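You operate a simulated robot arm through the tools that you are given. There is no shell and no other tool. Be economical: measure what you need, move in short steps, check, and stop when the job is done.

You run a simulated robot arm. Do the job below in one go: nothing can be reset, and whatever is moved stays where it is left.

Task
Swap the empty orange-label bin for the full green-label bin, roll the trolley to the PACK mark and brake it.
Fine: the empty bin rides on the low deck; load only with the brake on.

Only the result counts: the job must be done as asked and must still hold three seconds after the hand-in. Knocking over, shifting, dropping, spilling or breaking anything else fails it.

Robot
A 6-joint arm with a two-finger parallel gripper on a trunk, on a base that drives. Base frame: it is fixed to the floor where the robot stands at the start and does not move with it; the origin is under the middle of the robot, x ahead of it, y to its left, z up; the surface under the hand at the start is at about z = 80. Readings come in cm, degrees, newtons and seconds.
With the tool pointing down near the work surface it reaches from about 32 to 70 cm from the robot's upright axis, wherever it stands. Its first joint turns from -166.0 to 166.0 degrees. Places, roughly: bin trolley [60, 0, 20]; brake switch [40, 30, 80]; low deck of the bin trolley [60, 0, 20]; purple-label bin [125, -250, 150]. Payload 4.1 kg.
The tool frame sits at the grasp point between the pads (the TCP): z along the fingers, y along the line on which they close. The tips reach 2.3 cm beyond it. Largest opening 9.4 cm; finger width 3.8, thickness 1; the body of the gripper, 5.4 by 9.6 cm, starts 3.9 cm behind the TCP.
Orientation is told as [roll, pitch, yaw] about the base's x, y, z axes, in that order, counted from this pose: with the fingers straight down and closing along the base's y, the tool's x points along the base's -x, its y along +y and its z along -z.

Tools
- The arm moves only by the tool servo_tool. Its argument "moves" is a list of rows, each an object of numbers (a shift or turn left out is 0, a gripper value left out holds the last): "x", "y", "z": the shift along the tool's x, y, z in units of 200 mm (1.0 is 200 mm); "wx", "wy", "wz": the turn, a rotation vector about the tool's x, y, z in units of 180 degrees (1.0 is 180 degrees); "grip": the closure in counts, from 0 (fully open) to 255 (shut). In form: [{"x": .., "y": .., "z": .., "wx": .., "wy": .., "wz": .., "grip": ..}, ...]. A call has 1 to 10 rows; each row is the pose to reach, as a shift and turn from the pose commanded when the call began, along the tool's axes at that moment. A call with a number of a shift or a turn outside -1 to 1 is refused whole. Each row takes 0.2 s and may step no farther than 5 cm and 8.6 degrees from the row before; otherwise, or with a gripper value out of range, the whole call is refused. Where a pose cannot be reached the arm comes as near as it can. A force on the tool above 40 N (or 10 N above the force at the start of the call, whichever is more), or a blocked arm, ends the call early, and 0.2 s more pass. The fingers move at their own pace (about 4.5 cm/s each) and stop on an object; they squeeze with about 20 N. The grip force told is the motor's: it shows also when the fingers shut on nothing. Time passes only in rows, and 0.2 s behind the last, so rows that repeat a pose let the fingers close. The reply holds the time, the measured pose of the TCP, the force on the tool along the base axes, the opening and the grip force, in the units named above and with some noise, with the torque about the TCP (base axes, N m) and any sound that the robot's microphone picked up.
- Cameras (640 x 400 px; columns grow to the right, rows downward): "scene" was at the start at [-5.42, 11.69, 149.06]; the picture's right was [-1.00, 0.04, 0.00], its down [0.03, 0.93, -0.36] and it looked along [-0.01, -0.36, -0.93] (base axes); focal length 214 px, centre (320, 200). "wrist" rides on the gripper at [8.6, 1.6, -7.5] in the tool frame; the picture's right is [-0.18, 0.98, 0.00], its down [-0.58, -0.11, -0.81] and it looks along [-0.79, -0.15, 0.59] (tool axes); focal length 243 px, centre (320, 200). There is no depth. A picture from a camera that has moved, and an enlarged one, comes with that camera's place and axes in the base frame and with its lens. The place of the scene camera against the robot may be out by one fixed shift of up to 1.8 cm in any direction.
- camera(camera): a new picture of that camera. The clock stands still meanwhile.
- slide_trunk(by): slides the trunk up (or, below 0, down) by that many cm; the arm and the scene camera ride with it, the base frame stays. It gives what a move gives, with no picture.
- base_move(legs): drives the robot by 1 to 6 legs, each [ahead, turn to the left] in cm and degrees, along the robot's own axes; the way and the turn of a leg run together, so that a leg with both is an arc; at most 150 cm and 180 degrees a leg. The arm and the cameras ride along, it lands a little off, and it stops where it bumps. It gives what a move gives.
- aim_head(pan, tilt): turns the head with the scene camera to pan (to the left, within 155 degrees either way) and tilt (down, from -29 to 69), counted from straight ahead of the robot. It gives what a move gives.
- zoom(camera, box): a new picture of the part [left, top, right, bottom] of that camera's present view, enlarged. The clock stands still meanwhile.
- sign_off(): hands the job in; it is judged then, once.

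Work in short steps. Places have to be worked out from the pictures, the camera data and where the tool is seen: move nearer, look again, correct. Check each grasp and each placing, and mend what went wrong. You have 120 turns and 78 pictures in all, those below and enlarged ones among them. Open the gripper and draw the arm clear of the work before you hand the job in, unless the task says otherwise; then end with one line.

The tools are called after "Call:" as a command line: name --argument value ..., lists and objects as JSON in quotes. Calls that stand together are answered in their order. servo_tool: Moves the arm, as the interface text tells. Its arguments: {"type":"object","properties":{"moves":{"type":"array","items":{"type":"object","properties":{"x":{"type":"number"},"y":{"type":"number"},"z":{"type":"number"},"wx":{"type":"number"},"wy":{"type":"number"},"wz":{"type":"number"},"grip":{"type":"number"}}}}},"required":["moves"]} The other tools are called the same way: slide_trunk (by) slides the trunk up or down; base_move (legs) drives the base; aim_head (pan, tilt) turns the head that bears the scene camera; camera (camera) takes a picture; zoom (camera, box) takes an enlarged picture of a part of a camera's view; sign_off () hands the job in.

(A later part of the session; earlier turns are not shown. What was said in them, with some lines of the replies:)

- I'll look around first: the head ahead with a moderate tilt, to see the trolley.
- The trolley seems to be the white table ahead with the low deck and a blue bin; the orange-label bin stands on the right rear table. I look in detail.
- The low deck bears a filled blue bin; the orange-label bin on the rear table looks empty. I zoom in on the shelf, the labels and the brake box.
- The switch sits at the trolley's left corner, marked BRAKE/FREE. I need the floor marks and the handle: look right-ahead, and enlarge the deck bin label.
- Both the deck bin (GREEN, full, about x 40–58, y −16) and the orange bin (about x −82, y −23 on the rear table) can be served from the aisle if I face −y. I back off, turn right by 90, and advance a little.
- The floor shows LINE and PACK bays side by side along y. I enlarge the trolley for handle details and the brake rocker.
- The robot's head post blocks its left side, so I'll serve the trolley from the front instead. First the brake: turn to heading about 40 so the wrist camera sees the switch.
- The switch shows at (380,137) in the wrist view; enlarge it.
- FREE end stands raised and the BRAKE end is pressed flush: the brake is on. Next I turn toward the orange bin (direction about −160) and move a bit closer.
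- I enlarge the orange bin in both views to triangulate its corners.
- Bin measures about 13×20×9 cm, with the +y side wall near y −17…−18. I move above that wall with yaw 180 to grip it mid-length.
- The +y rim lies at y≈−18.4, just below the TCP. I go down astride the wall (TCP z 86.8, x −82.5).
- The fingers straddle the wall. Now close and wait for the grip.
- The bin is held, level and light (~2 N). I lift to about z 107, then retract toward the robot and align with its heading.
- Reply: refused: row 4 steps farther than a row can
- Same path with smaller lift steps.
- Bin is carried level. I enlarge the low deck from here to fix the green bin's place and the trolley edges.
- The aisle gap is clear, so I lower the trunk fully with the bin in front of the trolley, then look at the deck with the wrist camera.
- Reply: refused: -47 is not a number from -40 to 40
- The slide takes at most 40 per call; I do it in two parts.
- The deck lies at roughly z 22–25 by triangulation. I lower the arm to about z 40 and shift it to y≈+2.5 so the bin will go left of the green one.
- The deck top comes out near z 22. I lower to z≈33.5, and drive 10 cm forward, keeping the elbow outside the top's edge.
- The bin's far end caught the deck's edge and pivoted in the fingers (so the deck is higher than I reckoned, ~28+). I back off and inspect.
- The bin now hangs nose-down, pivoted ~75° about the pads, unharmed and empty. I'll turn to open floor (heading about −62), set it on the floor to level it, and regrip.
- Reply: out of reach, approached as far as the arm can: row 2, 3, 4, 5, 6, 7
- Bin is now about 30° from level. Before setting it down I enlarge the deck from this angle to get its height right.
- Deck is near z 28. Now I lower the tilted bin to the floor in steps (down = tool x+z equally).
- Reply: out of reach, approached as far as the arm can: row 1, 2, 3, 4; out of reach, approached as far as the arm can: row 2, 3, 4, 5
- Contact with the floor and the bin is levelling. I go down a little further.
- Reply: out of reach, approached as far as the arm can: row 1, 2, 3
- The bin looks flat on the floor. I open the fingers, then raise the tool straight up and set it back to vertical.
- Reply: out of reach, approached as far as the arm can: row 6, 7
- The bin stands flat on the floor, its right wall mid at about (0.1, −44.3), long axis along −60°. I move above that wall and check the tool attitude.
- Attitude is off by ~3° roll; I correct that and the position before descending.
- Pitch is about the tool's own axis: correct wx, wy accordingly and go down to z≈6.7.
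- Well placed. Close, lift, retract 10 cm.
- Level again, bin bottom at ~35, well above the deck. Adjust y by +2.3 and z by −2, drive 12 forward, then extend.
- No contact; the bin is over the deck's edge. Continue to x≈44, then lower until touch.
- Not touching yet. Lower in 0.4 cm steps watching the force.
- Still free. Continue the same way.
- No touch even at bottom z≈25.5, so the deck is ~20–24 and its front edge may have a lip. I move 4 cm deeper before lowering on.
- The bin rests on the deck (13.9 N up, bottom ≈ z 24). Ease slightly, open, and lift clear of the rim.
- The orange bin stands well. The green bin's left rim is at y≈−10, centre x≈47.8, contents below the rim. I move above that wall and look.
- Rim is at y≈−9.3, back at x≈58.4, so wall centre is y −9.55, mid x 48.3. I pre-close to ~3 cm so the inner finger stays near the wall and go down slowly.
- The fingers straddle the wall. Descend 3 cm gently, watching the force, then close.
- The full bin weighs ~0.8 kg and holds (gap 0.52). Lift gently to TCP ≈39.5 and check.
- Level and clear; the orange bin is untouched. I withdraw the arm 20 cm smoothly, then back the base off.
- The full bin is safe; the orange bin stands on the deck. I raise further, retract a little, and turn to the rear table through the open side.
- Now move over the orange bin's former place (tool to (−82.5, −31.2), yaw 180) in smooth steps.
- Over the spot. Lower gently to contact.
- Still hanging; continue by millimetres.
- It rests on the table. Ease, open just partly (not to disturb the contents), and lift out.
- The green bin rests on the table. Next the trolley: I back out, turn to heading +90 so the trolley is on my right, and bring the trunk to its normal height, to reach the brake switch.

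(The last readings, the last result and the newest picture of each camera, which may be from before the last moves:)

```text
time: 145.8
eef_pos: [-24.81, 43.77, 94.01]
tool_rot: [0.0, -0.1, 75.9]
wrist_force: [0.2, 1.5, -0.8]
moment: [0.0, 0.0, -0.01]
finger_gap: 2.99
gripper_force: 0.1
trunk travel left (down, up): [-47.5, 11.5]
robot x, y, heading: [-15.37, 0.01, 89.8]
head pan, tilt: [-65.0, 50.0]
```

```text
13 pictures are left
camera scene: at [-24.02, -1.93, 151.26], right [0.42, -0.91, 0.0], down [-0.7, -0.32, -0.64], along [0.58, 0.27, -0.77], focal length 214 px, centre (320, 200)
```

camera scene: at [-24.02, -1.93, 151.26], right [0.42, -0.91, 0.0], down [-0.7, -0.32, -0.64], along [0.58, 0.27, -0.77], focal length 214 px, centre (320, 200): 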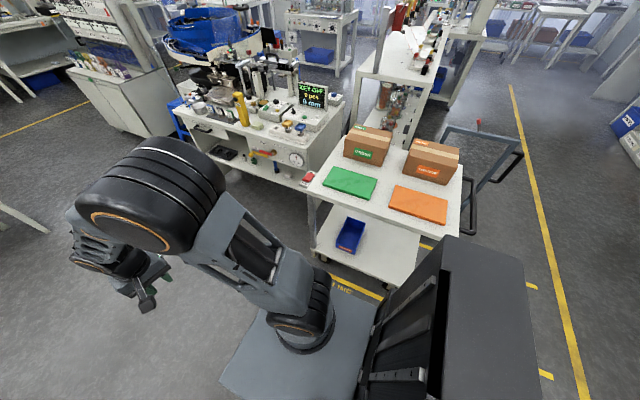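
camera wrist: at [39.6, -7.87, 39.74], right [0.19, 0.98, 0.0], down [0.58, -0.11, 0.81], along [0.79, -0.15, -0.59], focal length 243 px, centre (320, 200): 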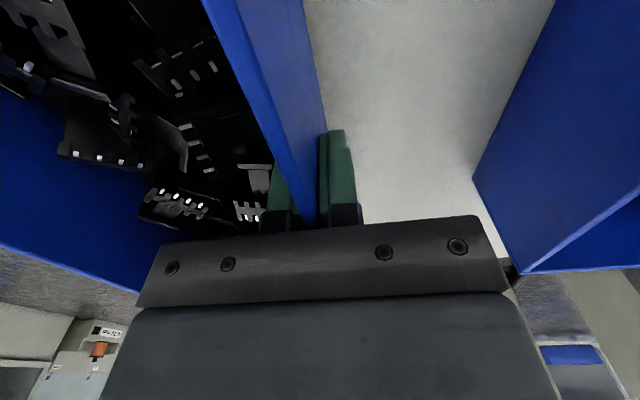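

I turn the base so the arm points at the switch, then extend with the fingers closed and yaw 90, to hover over the FREE end (~(36.8, 32.3)).

Call:
base_move --legs '[[0, -68]]'

Call:
servo_tool --moves '[{"x": -0.08, "y": 0.026, "wz": -0.0456, "grip": 255}, {"x": -0.16, "y": 0.052, "wz": -0.0912, "grip": 255}, {"x": -0.24, "y": 0.078, "wz": -0.1368, "grip": 255}, {"x": -0.32, "y": 0.104, "wz": -0.1824, "grip": 255}, {"x": -0.4, "y": 0.13, "wz": -0.228, "grip": 255}, {"x": -0.48, "y": 0.156, "wz": -0.2736, "grip": 255}, {"x": -0.56, "y": 0.182, "wz": -0.3192, "grip": 255}, {"x": -0.64, "y": 0.21, "wz": -0.3648, "grip": 255}, {"x": -0.72, "y": 0.235, "wz": -0.4104, "grip": 255}, {"x": -0.788, "y": 0.26, "wz": -0.456, "grip": 255}]'

Call:
camera --camera "wrist"

```text
time: 149.3
eef_pos: [22.77, 24.2, 94.06]
tool_rot: [-0.1, -0.1, 6.1]
wrist_force: [-1.2, 1.0, 0.4]
moment: [0.02, 0.01, -0.02]
finger_gap: 2.99
gripper_force: 0.0
trunk travel left (down, up): [-47.5, 11.5]
robot x, y, heading: [-14.82, -0.11, 19.8]
head pan, tilt: [-65.0, 50.0]
```

```text
time: 151.5
eef_pos: [37.7, 30.95, 94.21]
tool_rot: [-0.1, 0.0, 88.5]
wrist_force: [0.4, -1.1, -0.3]
moment: [-0.02, 0.0, 0.01]
finger_gap: 0.0
gripper_force: 19.6
trunk travel left (down, up): [-47.5, 11.5]
robot x, y, heading: [-15.03, 0.13, 20.2]
head pan, tilt: [-65.0, 50.0]
```

```text
12 pictures are left
camera wrist: at [35.95, 22.33, 101.62], right [-0.98, 0.21, 0.0], down [0.12, 0.58, 0.81], along [0.17, 0.79, -0.59], focal length 243 px, centre (320, 200)
```

wrist: 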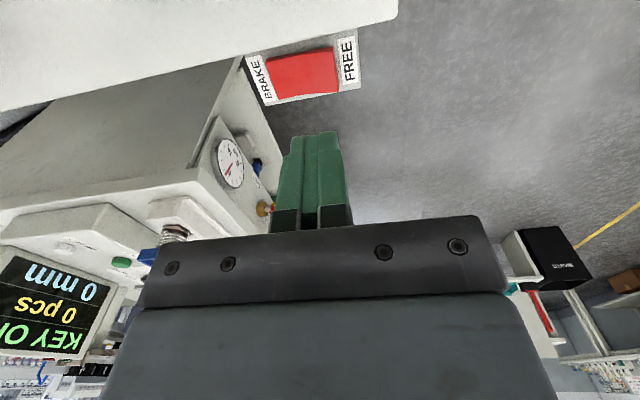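

The rocker runs x 36.7–42.6 at y≈32.1. I go over (37.9, 32.1) and down to just above it.

Call:
servo_tool --moves '[{"x": -0.058, "y": -0.008, "z": 0.1}, {"x": -0.058, "y": -0.008, "z": 0.3}, {"x": -0.058, "y": -0.008, "z": 0.48}, {"x": -0.058, "y": -0.008, "z": 0.48}]'

Call:
servo_tool --moves '[{"z": 0.02}, {"z": 0.04}, {"z": 0.06}, {"z": 0.08}, {"z": 0.1}, {"z": 0.12}]'

```text
time: 152.5
eef_pos: [38.1, 32.1, 84.39]
tool_rot: [-0.1, -0.1, 88.3]
wrist_force: [0.1, -0.5, 0.1]
moment: [-0.01, -0.01, 0.0]
finger_gap: 0.02
gripper_force: 20.4
trunk travel left (down, up): [-47.5, 11.5]
robot x, y, heading: [-15.31, -0.29, 20.3]
head pan, tilt: [-65.0, 50.0]
```

```text
time: 153.9
eef_pos: [38.04, 32.21, 82.13]
tool_rot: [-0.2, -0.1, 88.3]
wrist_force: [-3.9, -1.2, 8.0]
moment: [0.05, 0.0, 0.0]
finger_gap: 0.0
gripper_force: 19.8
trunk travel left (down, up): [-47.5, 11.5]
robot x, y, heading: [-14.83, 0.17, 20.1]
head pan, tilt: [-65.0, 50.0]
```

Contact; push a bit further for the rocker to flip.

Call:
servo_tool --moves '[{"z": 0.02}, {"z": 0.04}, {"z": 0.06}, {"z": 0.06}]'

```text
time: 154.5
eef_pos: [38.1, 32.01, 82.13]
tool_rot: [-0.6, -0.3, 88.1]
wrist_force: [-14.6, -8.5, 21.9]
moment: [-0.44, 0.09, -0.22]
finger_gap: 0.0
gripper_force: 19.8
trunk travel left (down, up): [-47.5, 11.5]
robot x, y, heading: [-15.34, -0.21, 20.3]
head pan, tilt: [-65.0, 50.0]
stopped in row 2: the force on the tool passed its limit at 44 N (the readings are from after the stop); the commanded pose is now the measured one
```

It came to a hard stop. Raise 9 cm and look at the rocker.

Call:
servo_tool --moves '[{"z": -0.1}, {"z": -0.25}, {"x": 0.03, "z": -0.45}, {"x": 0.06, "z": -0.6}, {"x": 0.06, "z": -0.6}]'

Call:
zoom --camera "wrist" --box '[230, 10, 380, 130]'

```text
time: 155.7
eef_pos: [38.18, 30.86, 94.05]
tool_rot: [-0.5, -0.2, 88.3]
wrist_force: [-0.3, -0.2, -0.5]
moment: [-0.03, 0.04, 0.02]
finger_gap: 0.02
gripper_force: 20.1
trunk travel left (down, up): [-47.5, 11.5]
robot x, y, heading: [-15.21, -0.38, 20.0]
head pan, tilt: [-65.0, 50.0]
```

```text
3.33 times, centred on (305, 70) of wrist
camera zoom: at [36.22, 22.17, 101.33], right [-0.98, 0.21, -0.01], down [0.12, 0.57, 0.81], along [0.18, 0.79, -0.59], focal length 809 px, centre (370, 633)
```

zoom: 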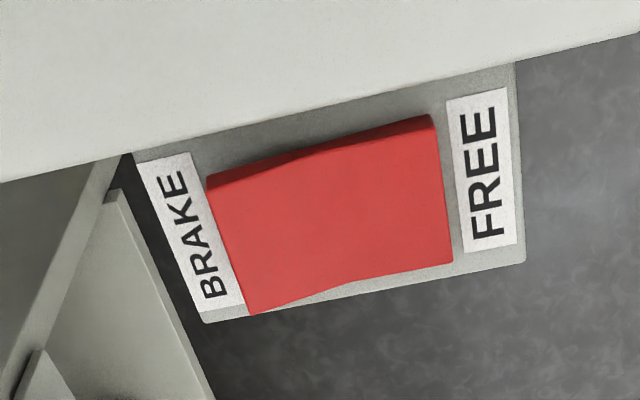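

The rocker seems unchanged (FREE end still raised); I pressed too near the pivot and perhaps on the table's edge. I press again nearer the end, at (37.1, 32.6).

Call:
servo_tool --moves '[{"x": -0.087, "y": 0.054, "z": 0.1}, {"x": -0.087, "y": 0.054, "z": 0.3}, {"x": -0.087, "y": 0.054, "z": 0.48}, {"x": -0.087, "y": 0.054, "z": 0.52}, {"x": -0.087, "y": 0.054, "z": 0.55}, {"x": -0.087, "y": 0.054, "z": 0.57}, {"x": -0.087, "y": 0.054, "z": 0.59}, {"x": -0.087, "y": 0.054, "z": 0.61}, {"x": -0.087, "y": 0.054, "z": 0.63}, {"x": -0.087, "y": 0.054, "z": 0.65}]'

```text
time: 157.7
eef_pos: [37.34, 32.8, 81.97]
tool_rot: [-1.1, -0.6, 88.2]
wrist_force: [-13.2, -8.6, 20.4]
moment: [-0.53, 0.11, -0.26]
finger_gap: 0.0
gripper_force: 20.5
trunk travel left (down, up): [-47.5, 11.5]
robot x, y, heading: [-15.25, -0.0, 20.0]
head pan, tilt: [-65.0, 50.0]
stopped in row 9: the force on the tool passed its limit at 45 N (the readings are from after the stop); the commanded pose is now the measured one
```

Same hard stop height. To judge the rocker, I lift away and view it from the −x side with the scene camera, as at the start.

Call:
servo_tool --moves '[{"z": -0.1}, {"z": -0.3}, {"x": 0.1, "z": -0.5}, {"x": 0.3, "z": -0.6}, {"x": 0.5, "z": -0.6}, {"x": 0.65, "z": -0.6}, {"x": 0.65, "z": -0.6}]'

Call:
aim_head --pan 0 --tilt 50

Call:
zoom --camera "scene" --box '[290, 100, 410, 200]'

```text
time: 159.3
eef_pos: [37.16, 19.73, 93.58]
tool_rot: [-0.9, -0.6, 88.3]
wrist_force: [-0.6, 0.8, -0.2]
moment: [0.0, 0.04, 0.02]
finger_gap: 0.02
gripper_force: 19.8
trunk travel left (down, up): [-47.5, 11.5]
robot x, y, heading: [-15.54, -0.35, 19.9]
head pan, tilt: [-65.0, 50.0]
```

```text
time: 160.6
eef_pos: [37.14, 19.86, 93.64]
tool_rot: [-1.0, -0.6, 88.2]
wrist_force: [-0.5, 0.2, 1.2]
moment: [0.03, -0.01, -0.01]
finger_gap: 0.0
gripper_force: 20.3
trunk travel left (down, up): [-47.5, 11.5]
robot x, y, heading: [-15.05, -0.4, 20.3]
head pan, tilt: [0.0, 50.0]
```

```text
4.00 times, centred on (350, 150) of scene
camera zoom: at [-18.44, 16.97, 151.26], right [0.34, -0.94, 0.0], down [-0.72, -0.26, -0.64], along [0.6, 0.22, -0.77], focal length 858 px, centre (200, 400)
```

zoom: 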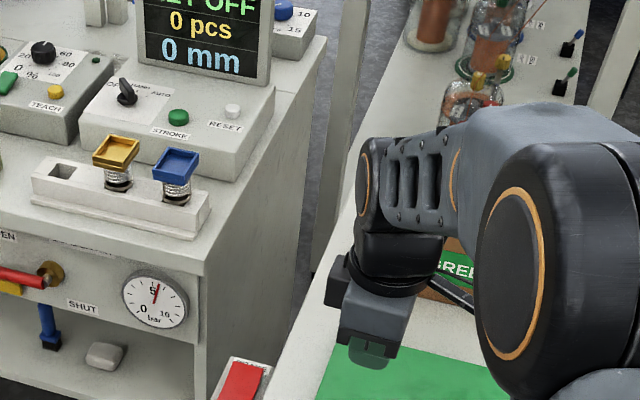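

Switch sits lower in the frame; enlarge it there.

Call:
zoom --camera "scene" --box '[325, 180, 385, 230]'

```text
8.00 times, centred on (355, 205) of scene
camera zoom: at [-18.44, 16.97, 151.26], right [0.34, -0.94, 0.0], down [-0.72, -0.26, -0.64], along [0.6, 0.22, -0.77], focal length 1716 px, centre (40, 160)
```

zoom: 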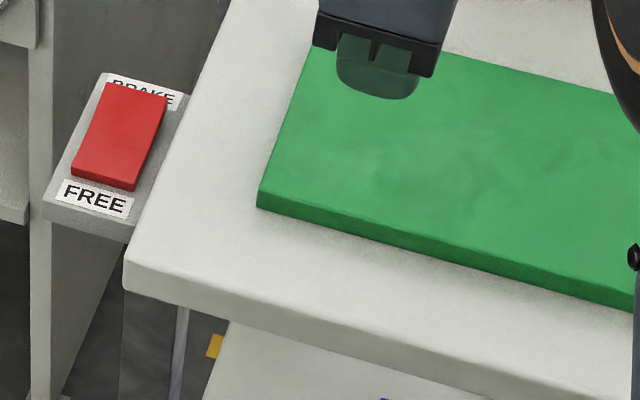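

The raised BRAKE end now hides its label, while the FREE end is flush: the brake is released. Next I go for the handle tube at the −y end: turn to heading 90 and back along the aisle to y≈−40.

Call:
base_move --legs '[[0, 69.8], [-40, 0]]'

Call:
aim_head --pan -90 --tilt 50

Call:
zoom --camera "scene" --box '[160, 60, 480, 260]'

```text
time: 166.1
eef_pos: [-15.51, 16.41, 93.69]
tool_rot: [-0.9, -0.5, 156.5]
wrist_force: [0.2, 0.5, -0.4]
moment: [-0.01, -0.04, -0.04]
finger_gap: 0.0
gripper_force: 20.4
trunk travel left (down, up): [-47.5, 11.5]
robot x, y, heading: [-15.9, -39.34, 88.5]
head pan, tilt: [0.0, 50.0]
```

```text
time: 167.7
eef_pos: [-15.36, 16.41, 93.6]
tool_rot: [-0.8, -0.6, 156.6]
wrist_force: [-0.2, -0.3, 1.2]
moment: [0.0, 0.01, -0.03]
finger_gap: 0.0
gripper_force: 20.2
trunk travel left (down, up): [-47.5, 11.5]
robot x, y, heading: [-16.05, -39.39, 88.1]
head pan, tilt: [-90.0, 50.0]
```

```text
2.00 times, centred on (320, 160) of scene
camera zoom: at [-24.47, -44.32, 151.26], right [-0.03, -1.0, 0.0], down [-0.77, 0.02, -0.64], along [0.64, -0.02, -0.77], focal length 429 px, centre (320, 280)
```

zoom: 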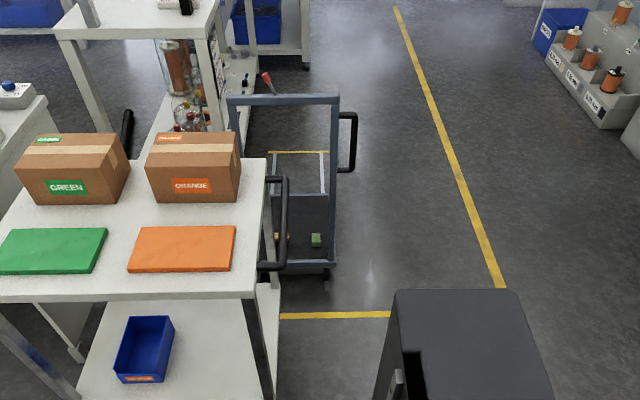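

The handle is a black U-tube at about y −38, x 40–70, z≈80. I swing the arm to the right over it in several short calls, with the fingers opened to ~5 cm.

Call:
servo_tool --moves '[{"x": 0.2, "y": -0.022, "z": -0.05}, {"x": 0.4, "y": -0.044, "z": -0.1}, {"x": 0.6, "y": -0.066, "z": -0.17}, {"x": 0.8, "y": -0.088, "z": -0.17}, {"x": 0.987, "y": -0.11, "z": -0.17}]'

Call:
servo_tool --moves '[{"x": 0.2, "y": 0.07}, {"x": 0.4, "y": 0.14}, {"x": 0.6, "y": 0.21}, {"x": 0.8, "y": 0.28}, {"x": 0.966, "y": 0.345}]'

Call:
servo_tool --moves '[{"x": 0.2, "y": 0.095}, {"x": 0.4, "y": 0.19}, {"x": 0.6, "y": 0.285}, {"x": 0.8, "y": 0.38}, {"x": 0.96, "y": 0.456}]'

Call:
servo_tool --moves '[{"x": 0.17, "y": 0.1, "wz": -0.022, "grip": 119}, {"x": 0.34, "y": 0.2, "wz": -0.044, "grip": 119}, {"x": 0.5, "y": 0.3, "wz": -0.066, "grip": 119}, {"x": 0.66, "y": 0.39, "wz": -0.088, "grip": 119}, {"x": 0.83, "y": 0.48, "wz": -0.11, "grip": 119}, {"x": 0.983, "y": 0.572, "wz": -0.13, "grip": 119}, {"x": 0.983, "y": 0.572, "wz": -0.13, "grip": 119}]'

Call:
camera --camera "wrist"

```text
time: 168.9
eef_pos: [3.81, 10.29, 96.66]
tool_rot: [-1.0, -0.5, 156.6]
wrist_force: [-0.2, -0.2, 0.3]
moment: [0.01, 0.0, -0.02]
finger_gap: 0.01
gripper_force: 20.0
trunk travel left (down, up): [-47.5, 11.5]
robot x, y, heading: [-15.94, -39.59, 88.1]
head pan, tilt: [-90.0, 50.0]
```

```text
time: 170.1
eef_pos: [18.54, -3.49, 96.49]
tool_rot: [-0.9, -0.5, 156.6]
wrist_force: [0.4, -0.5, 0.0]
moment: [0.02, -0.03, 0.01]
finger_gap: 0.02
gripper_force: 19.4
trunk travel left (down, up): [-47.5, 11.5]
robot x, y, heading: [-16.24, -39.65, 88.5]
head pan, tilt: [-90.0, 50.0]
```

```text
time: 171.3
eef_pos: [32.67, -19.45, 96.09]
tool_rot: [-0.9, -0.6, 156.6]
wrist_force: [0.4, -0.3, -0.4]
moment: [-0.01, -0.01, 0.01]
finger_gap: 0.03
gripper_force: 19.8
trunk travel left (down, up): [-47.5, 11.5]
robot x, y, heading: [-15.89, -39.46, 88.2]
head pan, tilt: [-90.0, 50.0]
```

```text
time: 172.9
eef_pos: [45.26, -30.56, 95.51]
tool_rot: [1.3, 0.4, 176.0]
wrist_force: [0.1, 0.4, -0.9]
moment: [0.02, 0.03, -0.02]
finger_gap: 5.0
gripper_force: 0.1
out of reach, approached as far as the arm can: row 5, 6, 7
trunk travel left (down, up): [-47.5, 11.5]
robot x, y, heading: [-16.16, -39.94, 88.2]
head pan, tilt: [-90.0, 50.0]
```

```text
7 pictures are left
camera wrist: at [53.63, -32.72, 103.0], right [-0.25, -0.97, 0.02], down [-0.57, 0.17, 0.8], along [-0.78, 0.19, -0.6], focal length 243 px, centre (320, 200)
```

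wrist: 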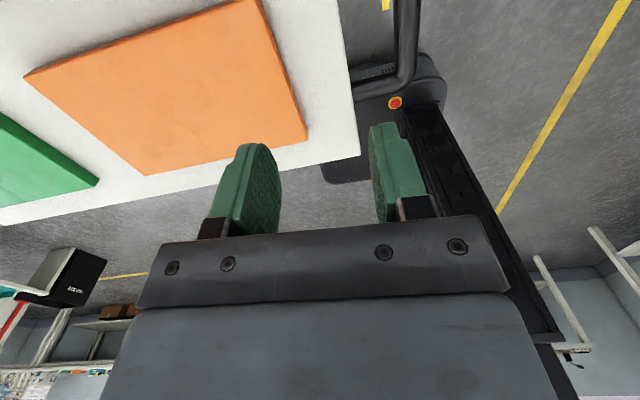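

The tube is clear in view: y≈−38.2, straight from x≈42. Since the wrist is near its limit, I drive the base back 7.5 cm to bring the fingers over it, then descend.

Call:
base_move --legs '[[-7.5, 0]]'

Call:
servo_tool --moves '[{"z": 0.15}, {"z": 0.3}, {"z": 0.42}, {"z": 0.42}]'

Call:
camera --camera "wrist"

```text
time: 174.0
eef_pos: [44.9, -38.3, 95.48]
tool_rot: [1.2, 0.3, 176.0]
wrist_force: [-0.4, 0.2, 0.1]
moment: [0.02, -0.04, 0.02]
finger_gap: 5.01
gripper_force: 0.0
trunk travel left (down, up): [-47.5, 11.5]
robot x, y, heading: [-16.74, -47.16, 88.5]
head pan, tilt: [-90.0, 50.0]
```

```text
time: 175.0
eef_pos: [44.89, -38.37, 87.08]
tool_rot: [1.3, 0.3, 175.9]
wrist_force: [0.9, 0.1, 0.4]
moment: [-0.02, 0.01, 0.02]
finger_gap: 5.0
gripper_force: 0.1
trunk travel left (down, up): [-47.5, 11.5]
robot x, y, heading: [-16.45, -47.0, 88.2]
head pan, tilt: [-90.0, 50.0]
```

```text
6 pictures are left
camera wrist: at [53.45, -40.48, 94.58], right [-0.25, -0.97, 0.02], down [-0.57, 0.17, 0.8], along [-0.78, 0.19, -0.6], focal length 243 px, centre (320, 200)
```

wrist: 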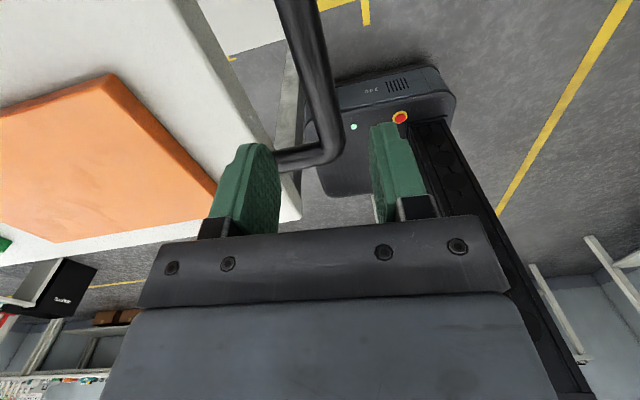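

The tube lies between the fingers, about z 78.5. Descend to it and close.

Call:
servo_tool --moves '[{"z": 0.15}, {"z": 0.28}, {"z": 0.36}, {"z": 0.41}, {"z": 0.41}]'

Call:
servo_tool --moves '[{"grip": 255}, {"grip": 255}, {"grip": 255}, {"grip": 255}, {"grip": 255}, {"grip": 255}]'

```text
time: 176.2
eef_pos: [44.81, -38.81, 78.97]
tool_rot: [1.3, 0.2, 175.9]
wrist_force: [-0.7, 0.8, -0.8]
moment: [0.02, -0.02, 0.02]
finger_gap: 4.99
gripper_force: 0.2
trunk travel left (down, up): [-47.5, 11.5]
robot x, y, heading: [-16.45, -47.18, 88.2]
head pan, tilt: [-90.0, 50.0]
```

```text
time: 177.6
eef_pos: [44.91, -38.78, 78.92]
tool_rot: [1.3, 0.2, 176.0]
wrist_force: [1.0, 4.4, -1.2]
moment: [0.01, -0.57, 2.23]
finger_gap: 2.4
gripper_force: 44.5
trunk travel left (down, up): [-47.5, 11.5]
robot x, y, heading: [-16.24, -47.24, 88.2]
head pan, tilt: [-90.0, 50.0]
```

The tube is gripped (2.4 cm). Test: drive back 8 cm and see whether the trolley follows.

Call:
base_move --legs '[[-8, 0]]'

```text
time: 178.6
eef_pos: [44.75, -46.0, 78.85]
tool_rot: [1.2, 0.4, 176.3]
wrist_force: [17.6, 7.2, -1.4]
moment: [0.19, -1.0, 2.03]
finger_gap: 2.38
gripper_force: 44.6
trunk travel left (down, up): [-47.5, 11.5]
robot x, y, heading: [-16.13, -55.02, 88.8]
head pan, tilt: [-90.0, 50.0]
```

The trolley follows, and it seems guided along y. I relieve the small x strain and continue with longer legs.

Call:
servo_tool --moves '[{"x": 0.02}, {"x": 0.02}]'

Call:
base_move --legs '[[-16, 0]]'

Call:
servo_tool --moves '[{"x": 0.02}, {"x": 0.02}]'

```text
time: 179.2
eef_pos: [44.84, -46.03, 79.04]
tool_rot: [1.2, 0.2, 176.5]
wrist_force: [-20.5, -1.4, -8.4]
moment: [0.0, 0.1, 1.88]
finger_gap: 2.37
gripper_force: 45.7
trunk travel left (down, up): [-47.5, 11.5]
robot x, y, heading: [-16.86, -55.04, 88.8]
head pan, tilt: [-90.0, 50.0]
```

```text
time: 180.7
eef_pos: [44.67, -62.58, 79.07]
tool_rot: [1.3, 0.5, 176.1]
wrist_force: [-9.4, 0.5, -22.1]
moment: [0.11, 0.09, 1.66]
finger_gap: 2.4
gripper_force: 45.1
trunk travel left (down, up): [-47.5, 11.5]
robot x, y, heading: [-16.62, -71.52, 88.9]
head pan, tilt: [-90.0, 50.0]
```

```text
time: 181.2
eef_pos: [44.72, -62.59, 78.93]
tool_rot: [1.2, 0.0, 176.3]
wrist_force: [-25.4, -1.6, -2.7]
moment: [-0.16, 0.92, 1.88]
finger_gap: 2.4
gripper_force: 45.1
trunk travel left (down, up): [-47.5, 11.5]
robot x, y, heading: [-16.96, -71.4, 88.9]
head pan, tilt: [-90.0, 50.0]
```

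Moved 23.8 cm so far. x strain is overcorrected slightly; leave it and continue 20 cm.

Call:
base_move --legs '[[-20, 0]]'

Call:
base_move --legs '[[-20, 0]]'

Call:
aim_head --pan -75 --tilt 55

Call:
camera --camera "scene"

```text
time: 182.8
eef_pos: [44.71, -82.43, 78.91]
tool_rot: [1.3, 0.4, 176.3]
wrist_force: [-4.8, 6.1, -17.2]
moment: [0.25, 0.16, 1.84]
finger_gap: 2.41
gripper_force: 44.8
trunk travel left (down, up): [-47.5, 11.5]
robot x, y, heading: [-17.5, -91.55, 88.7]
head pan, tilt: [-90.0, 50.0]
```

```text
time: 184.4
eef_pos: [44.59, -101.88, 78.83]
tool_rot: [0.9, 0.6, 176.3]
wrist_force: [32.6, 4.8, -4.5]
moment: [0.05, 0.01, 1.8]
finger_gap: 2.38
gripper_force: 45.4
trunk travel left (down, up): [-47.5, 11.5]
robot x, y, heading: [-17.71, -110.92, 88.8]
head pan, tilt: [-90.0, 50.0]
```

```text
time: 185.2
eef_pos: [44.43, -101.9, 78.96]
tool_rot: [1.1, 0.8, 176.4]
wrist_force: [16.3, -1.2, -16.0]
moment: [0.14, -1.34, 1.84]
finger_gap: 2.38
gripper_force: 45.1
trunk travel left (down, up): [-47.5, 11.5]
robot x, y, heading: [-17.64, -111.02, 88.9]
head pan, tilt: [-75.0, 55.0]
```

```text
5 pictures are left
camera scene: at [-26.56, -114.11, 150.62], right [0.24, -0.97, 0.0], down [-0.8, -0.19, -0.57], along [0.56, 0.14, -0.82], focal length 214 px, centre (320, 200)
```

scene: 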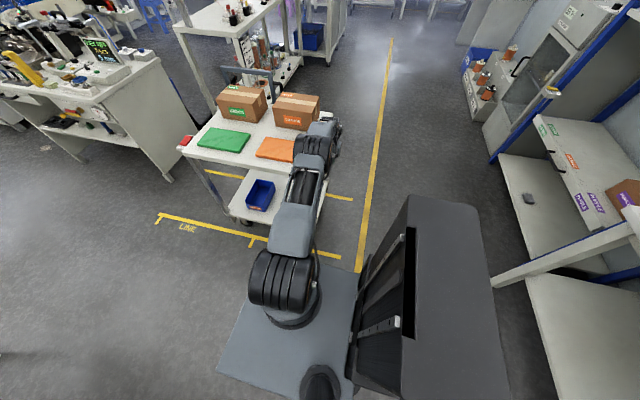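

The trolley follows well; ~63 cm done. I go 15 cm more, then measure the corner against the PACK tick.

Call:
base_move --legs '[[-15, 0]]'

Call:
aim_head --pan -55 --tilt 50

Call:
zoom --camera "scene" --box '[180, 110, 420, 270]'

```text
time: 186.1
eef_pos: [44.39, -102.33, 79.07]
tool_rot: [0.5, 1.3, 177.9]
wrist_force: [14.0, 6.0, -14.8]
moment: [0.1, -1.15, 1.89]
finger_gap: 2.31
gripper_force: 45.3
trunk travel left (down, up): [-47.5, 11.5]
robot x, y, heading: [-18.3, -113.75, 89.3]
head pan, tilt: [-75.0, 55.0]
stopped in leg 1: the force on the tool passed its limit at 41 N (the readings are from after the stop); the commanded pose is now the measured one
```

```text
time: 186.9
eef_pos: [44.34, -102.7, 79.02]
tool_rot: [0.4, 0.9, 177.6]
wrist_force: [14.9, -2.5, -17.3]
moment: [0.03, -1.28, 1.76]
finger_gap: 2.31
gripper_force: 45.2
trunk travel left (down, up): [-47.5, 11.5]
robot x, y, heading: [-18.08, -113.92, 89.2]
head pan, tilt: [-55.0, 50.0]
```

```text
2.50 times, centred on (300, 190) of scene
camera zoom: at [-27.18, -114.2, 151.27], right [0.56, -0.83, 0.0], down [-0.64, -0.43, -0.64], along [0.53, 0.36, -0.77], focal length 536 px, centre (370, 225)
```

zoom: 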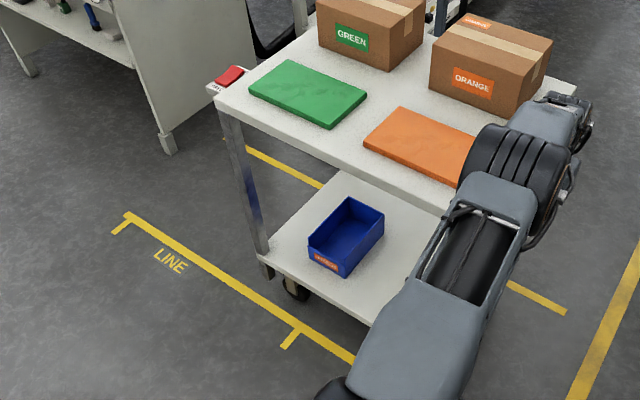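

The stop came from x/z strain. I ease that (small +x and down), then go on in two shorter legs.

Call:
servo_tool --moves '[{"x": 0.009, "z": 0.008}, {"x": 0.009, "z": 0.008}]'

Call:
base_move --legs '[[-8, 0]]'

```text
time: 187.5
eef_pos: [44.28, -102.73, 78.97]
tool_rot: [0.4, 1.1, 177.6]
wrist_force: [3.9, -3.6, -8.5]
moment: [-0.05, 0.08, 1.55]
finger_gap: 2.32
gripper_force: 44.9
trunk travel left (down, up): [-47.5, 11.5]
robot x, y, heading: [-17.88, -113.68, 89.2]
head pan, tilt: [-55.0, 50.0]
```

```text
time: 188.6
eef_pos: [44.34, -110.24, 79.15]
tool_rot: [0.4, 1.3, 177.9]
wrist_force: [1.4, 8.8, -6.7]
moment: [0.14, -1.04, 2.03]
finger_gap: 2.32
gripper_force: 45.2
trunk travel left (down, up): [-47.5, 11.5]
robot x, y, heading: [-18.31, -121.91, 89.5]
head pan, tilt: [-55.0, 50.0]
```

Good, low strain. 9 cm more brings it to about −80.5.

Call:
base_move --legs '[[-9.2, 0]]'

Call:
zoom --camera "scene" --box '[180, 130, 420, 290]'

```text
time: 189.9
eef_pos: [44.01, -118.49, 79.06]
tool_rot: [0.2, 1.4, 179.0]
wrist_force: [4.7, 2.2, -2.5]
moment: [0.14, 0.59, 1.78]
finger_gap: 2.23
gripper_force: 45.3
trunk travel left (down, up): [-47.5, 11.5]
robot x, y, heading: [-18.18, -131.02, 90.5]
head pan, tilt: [-55.0, 50.0]
stopped in leg 1: the force on the tool passed its limit at 41 N (the readings are from after the stop); the commanded pose is now the measured one
```

```text
2.50 times, centred on (300, 210) of scene
camera zoom: at [-27.4, -131.81, 151.27], right [0.58, -0.81, 0.0], down [-0.62, -0.44, -0.64], along [0.52, 0.37, -0.77], focal length 536 px, centre (370, 175)
```

zoom: 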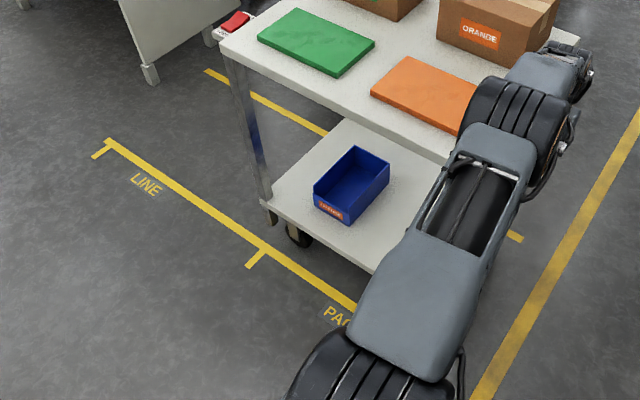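

Displacement is about −79.7 and the front-left foot stands at the PACK tick, as it stood at the LINE tick before (the stop likely is the end of travel). I release the tube and lift straight off.

Call:
servo_tool --moves '[{"grip": 119}, {"grip": 119}, {"grip": 119}, {"grip": 119}]'

Call:
servo_tool --moves '[{"z": -0.15}, {"z": -0.35}, {"z": -0.55}, {"z": -0.75}, {"z": -0.75}]'

Call:
slide_trunk --by 11

```text
time: 190.9
eef_pos: [44.06, -118.53, 79.22]
tool_rot: [0.1, 1.4, 178.9]
wrist_force: [0.3, -0.3, 0.1]
moment: [-0.02, -0.02, -0.02]
finger_gap: 4.99
gripper_force: 0.2
trunk travel left (down, up): [-47.5, 11.5]
robot x, y, heading: [-18.11, -130.91, 90.4]
head pan, tilt: [-55.0, 50.0]
```

```text
time: 192.1
eef_pos: [44.14, -118.55, 94.27]
tool_rot: [0.2, 1.5, 178.7]
wrist_force: [-0.8, -0.4, 0.1]
moment: [0.03, -0.02, 0.02]
finger_gap: 5.0
gripper_force: 0.1
trunk travel left (down, up): [-47.5, 11.5]
robot x, y, heading: [-17.81, -130.75, 90.6]
head pan, tilt: [-55.0, 50.0]
```

```text
time: 193.5
eef_pos: [44.13, -118.39, 105.19]
tool_rot: [0.1, 1.4, 178.5]
wrist_force: [0.6, 0.0, -0.3]
moment: [0.0, 0.03, 0.01]
finger_gap: 5.02
gripper_force: 0.0
trunk travel left (down, up): [-58.5, 0.5]
robot x, y, heading: [-18.08, -131.45, 90.5]
head pan, tilt: [-55.0, 50.0]
```

Clear above everything. Drive forward 71 cm so the tool comes over the switch (now near (42, −47.3)), close the fingers, and lower the trunk again.

Call:
base_move --legs '[[71, 0]]'

Call:
servo_tool --moves '[{"x": -0.03, "grip": 255}, {"x": -0.06, "grip": 255}, {"x": -0.06, "grip": 255}, {"x": -0.06, "grip": 255}, {"x": -0.06, "grip": 255}]'

Call:
slide_trunk --by -11

Call:
camera --camera "wrist"

```text
time: 197.3
eef_pos: [43.61, -49.47, 105.11]
tool_rot: [0.1, 1.3, 178.6]
wrist_force: [0.7, 0.4, -0.5]
moment: [-0.03, 0.02, 0.0]
finger_gap: 5.01
gripper_force: 0.0
trunk travel left (down, up): [-58.5, 0.5]
robot x, y, heading: [-18.47, -61.66, 90.5]
head pan, tilt: [-55.0, 50.0]
```

```text
time: 198.5
eef_pos: [42.52, -49.56, 105.13]
tool_rot: [0.2, 1.4, 178.6]
wrist_force: [0.4, 0.2, 0.1]
moment: [0.0, 0.02, 0.03]
finger_gap: 0.01
gripper_force: 20.1
trunk travel left (down, up): [-58.5, 0.5]
robot x, y, heading: [-18.43, -61.8, 90.6]
head pan, tilt: [-55.0, 50.0]
```

```text
time: 199.9
eef_pos: [42.43, -49.55, 94.09]
tool_rot: [0.2, 1.4, 178.6]
wrist_force: [-0.1, 0.3, 0.6]
moment: [-0.02, 0.0, -0.05]
finger_gap: 0.0
gripper_force: 19.7
trunk travel left (down, up): [-47.5, 11.5]
robot x, y, heading: [-18.63, -61.94, 90.5]
head pan, tilt: [-55.0, 50.0]
```

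```text
2 pictures are left
camera wrist: at [50.84, -51.37, 101.78], right [-0.21, -0.98, 0.0], down [-0.6, 0.13, 0.79], along [-0.77, 0.17, -0.61], focal length 243 px, centre (320, 200)
```

wrist: 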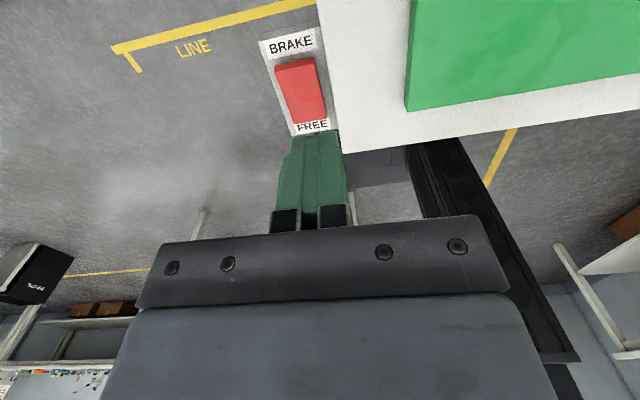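

The rocker's BRAKE end is at about (42.9, −47.5). I centre at (42.2, −47.4) and press down slowly.

Call:
servo_tool --moves '[{"x": -0.012, "y": -0.107, "z": 0.1}, {"x": -0.012, "y": -0.107, "z": 0.3}, {"x": -0.012, "y": -0.107, "z": 0.45}, {"x": -0.012, "y": -0.107, "z": 0.5}, {"x": -0.012, "y": -0.107, "z": 0.53}, {"x": -0.012, "y": -0.107, "z": 0.55}, {"x": -0.012, "y": -0.107, "z": 0.57}, {"x": -0.012, "y": -0.107, "z": 0.59}, {"x": -0.012, "y": -0.107, "z": 0.61}, {"x": -0.012, "y": -0.107, "z": 0.63}]'

```text
time: 202.1
eef_pos: [42.62, -47.51, 82.03]
tool_rot: [0.0, 1.9, 178.6]
wrist_force: [-5.7, 1.2, 39.4]
moment: [0.0, 0.82, -0.19]
finger_gap: 0.04
gripper_force: 20.3
trunk travel left (down, up): [-47.5, 11.5]
robot x, y, heading: [-18.34, -61.88, 90.4]
head pan, tilt: [-55.0, 50.0]
```

Bottomed at the same height as the FREE press, 39 N. Lift to the former view height and look at the rocker.

Call:
servo_tool --moves '[{"z": -0.15}, {"z": -0.35}, {"y": 0.05, "z": -0.55}, {"y": 0.107, "z": -0.62}, {"y": 0.107, "z": -0.62}]'

Call:
zoom --camera "wrist" --box '[240, 15, 370, 140]'

```text
time: 203.3
eef_pos: [42.21, -49.59, 94.17]
tool_rot: [0.2, 1.4, 178.7]
wrist_force: [-0.1, 0.1, -0.4]
moment: [0.0, -0.02, -0.01]
finger_gap: 0.0
gripper_force: 20.0
trunk travel left (down, up): [-47.5, 11.5]
robot x, y, heading: [-18.54, -62.16, 90.4]
head pan, tilt: [-55.0, 50.0]
```

```text
3.20 times, centred on (305, 78) of wrist
camera zoom: at [50.56, -51.42, 101.72], right [-0.21, -0.98, 0.0], down [-0.6, 0.13, 0.79], along [-0.77, 0.17, -0.61], focal length 776 px, centre (368, 592)
```

zoom: 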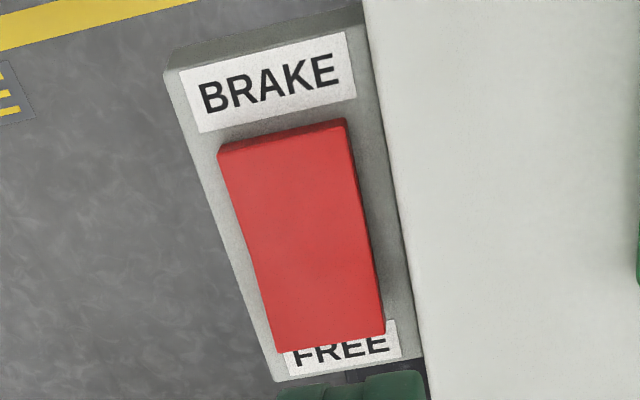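

By comparison with the prior picture the FREE end has risen and the BRAKE end sunk. I draw the arm clear (up and back), drive away 40 cm, and verify from the −x side with the last picture.

Call:
slide_trunk --by 11

Call:
servo_tool --moves '[{"x": -0.2}, {"x": -0.4}, {"x": -0.6}, {"x": -0.8}, {"x": -0.95, "grip": 0}, {"x": -0.95, "grip": 0}, {"x": -0.95, "grip": 0}, {"x": -0.95, "grip": 0}, {"x": -0.95, "grip": 0}]'

Call:
base_move --legs '[[-40, 0]]'

Call:
aim_head --pan -50 --tilt 40

```text
time: 204.7
eef_pos: [42.18, -49.51, 105.0]
tool_rot: [0.1, 1.4, 178.6]
wrist_force: [0.1, -0.1, 0.5]
moment: [0.0, -0.01, 0.02]
finger_gap: 0.03
gripper_force: 19.7
trunk travel left (down, up): [-58.5, 0.5]
robot x, y, heading: [-18.46, -62.24, 90.3]
head pan, tilt: [-55.0, 50.0]
```

```text
time: 206.7
eef_pos: [23.12, -49.01, 104.44]
tool_rot: [0.3, 1.4, 178.6]
wrist_force: [-0.3, -0.3, -0.1]
moment: [-0.01, 0.0, -0.01]
finger_gap: 9.4
gripper_force: 0.1
trunk travel left (down, up): [-58.5, 0.5]
robot x, y, heading: [-18.53, -61.63, 90.1]
head pan, tilt: [-55.0, 50.0]
```

```text
time: 209.2
eef_pos: [23.42, -89.21, 104.52]
tool_rot: [0.2, 1.4, 179.0]
wrist_force: [-1.3, -1.0, 0.7]
moment: [0.0, 0.01, 0.01]
finger_gap: 9.39
gripper_force: 0.0
trunk travel left (down, up): [-58.5, 0.5]
robot x, y, heading: [-18.08, -102.4, 90.9]
head pan, tilt: [-55.0, 50.0]
```

```text
time: 210.0
eef_pos: [23.51, -89.15, 104.45]
tool_rot: [0.2, 1.4, 179.1]
wrist_force: [0.8, -0.6, -0.6]
moment: [0.03, 0.0, 0.02]
finger_gap: 9.4
gripper_force: 0.1
trunk travel left (down, up): [-58.5, 0.5]
robot x, y, heading: [-17.97, -102.64, 90.8]
head pan, tilt: [-50.0, 40.0]
```

Last picture: enlarge the switch region, expected near (327, 214).

Call:
zoom --camera "scene" --box '[280, 175, 376, 250]'

```text
5.33 times, centred on (328, 212) of scene
camera zoom: at [-27.38, -102.26, 163.67], right [0.65, -0.76, 0.0], down [-0.49, -0.42, -0.77], along [0.58, 0.5, -0.64], focal length 1144 px, centre (277, 133)
```

zoom: 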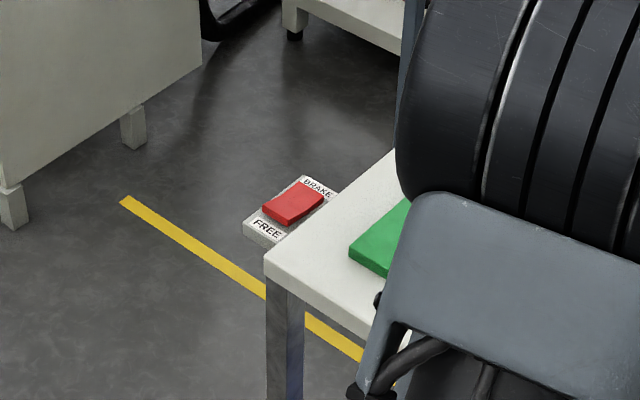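

The BRAKE label is uncovered and the FREE end stands raised, so the brake is on. The trolley is at PACK with the orange bin on its low deck, the green bin is on the table, and the gripper is open and clear. I hand in.

Call:
sign_off

```text
The job is handed in.
```

I swapped the bins, rolled the trolley to PACK and braked it. The empty orange-label bin is on the low deck and the full green-label bin is in its old place on the rear table. While I was loading it, the orange bin caught the deck edge and swung in the gripper, so I set it on the floor and regripped it; it looked undamaged.
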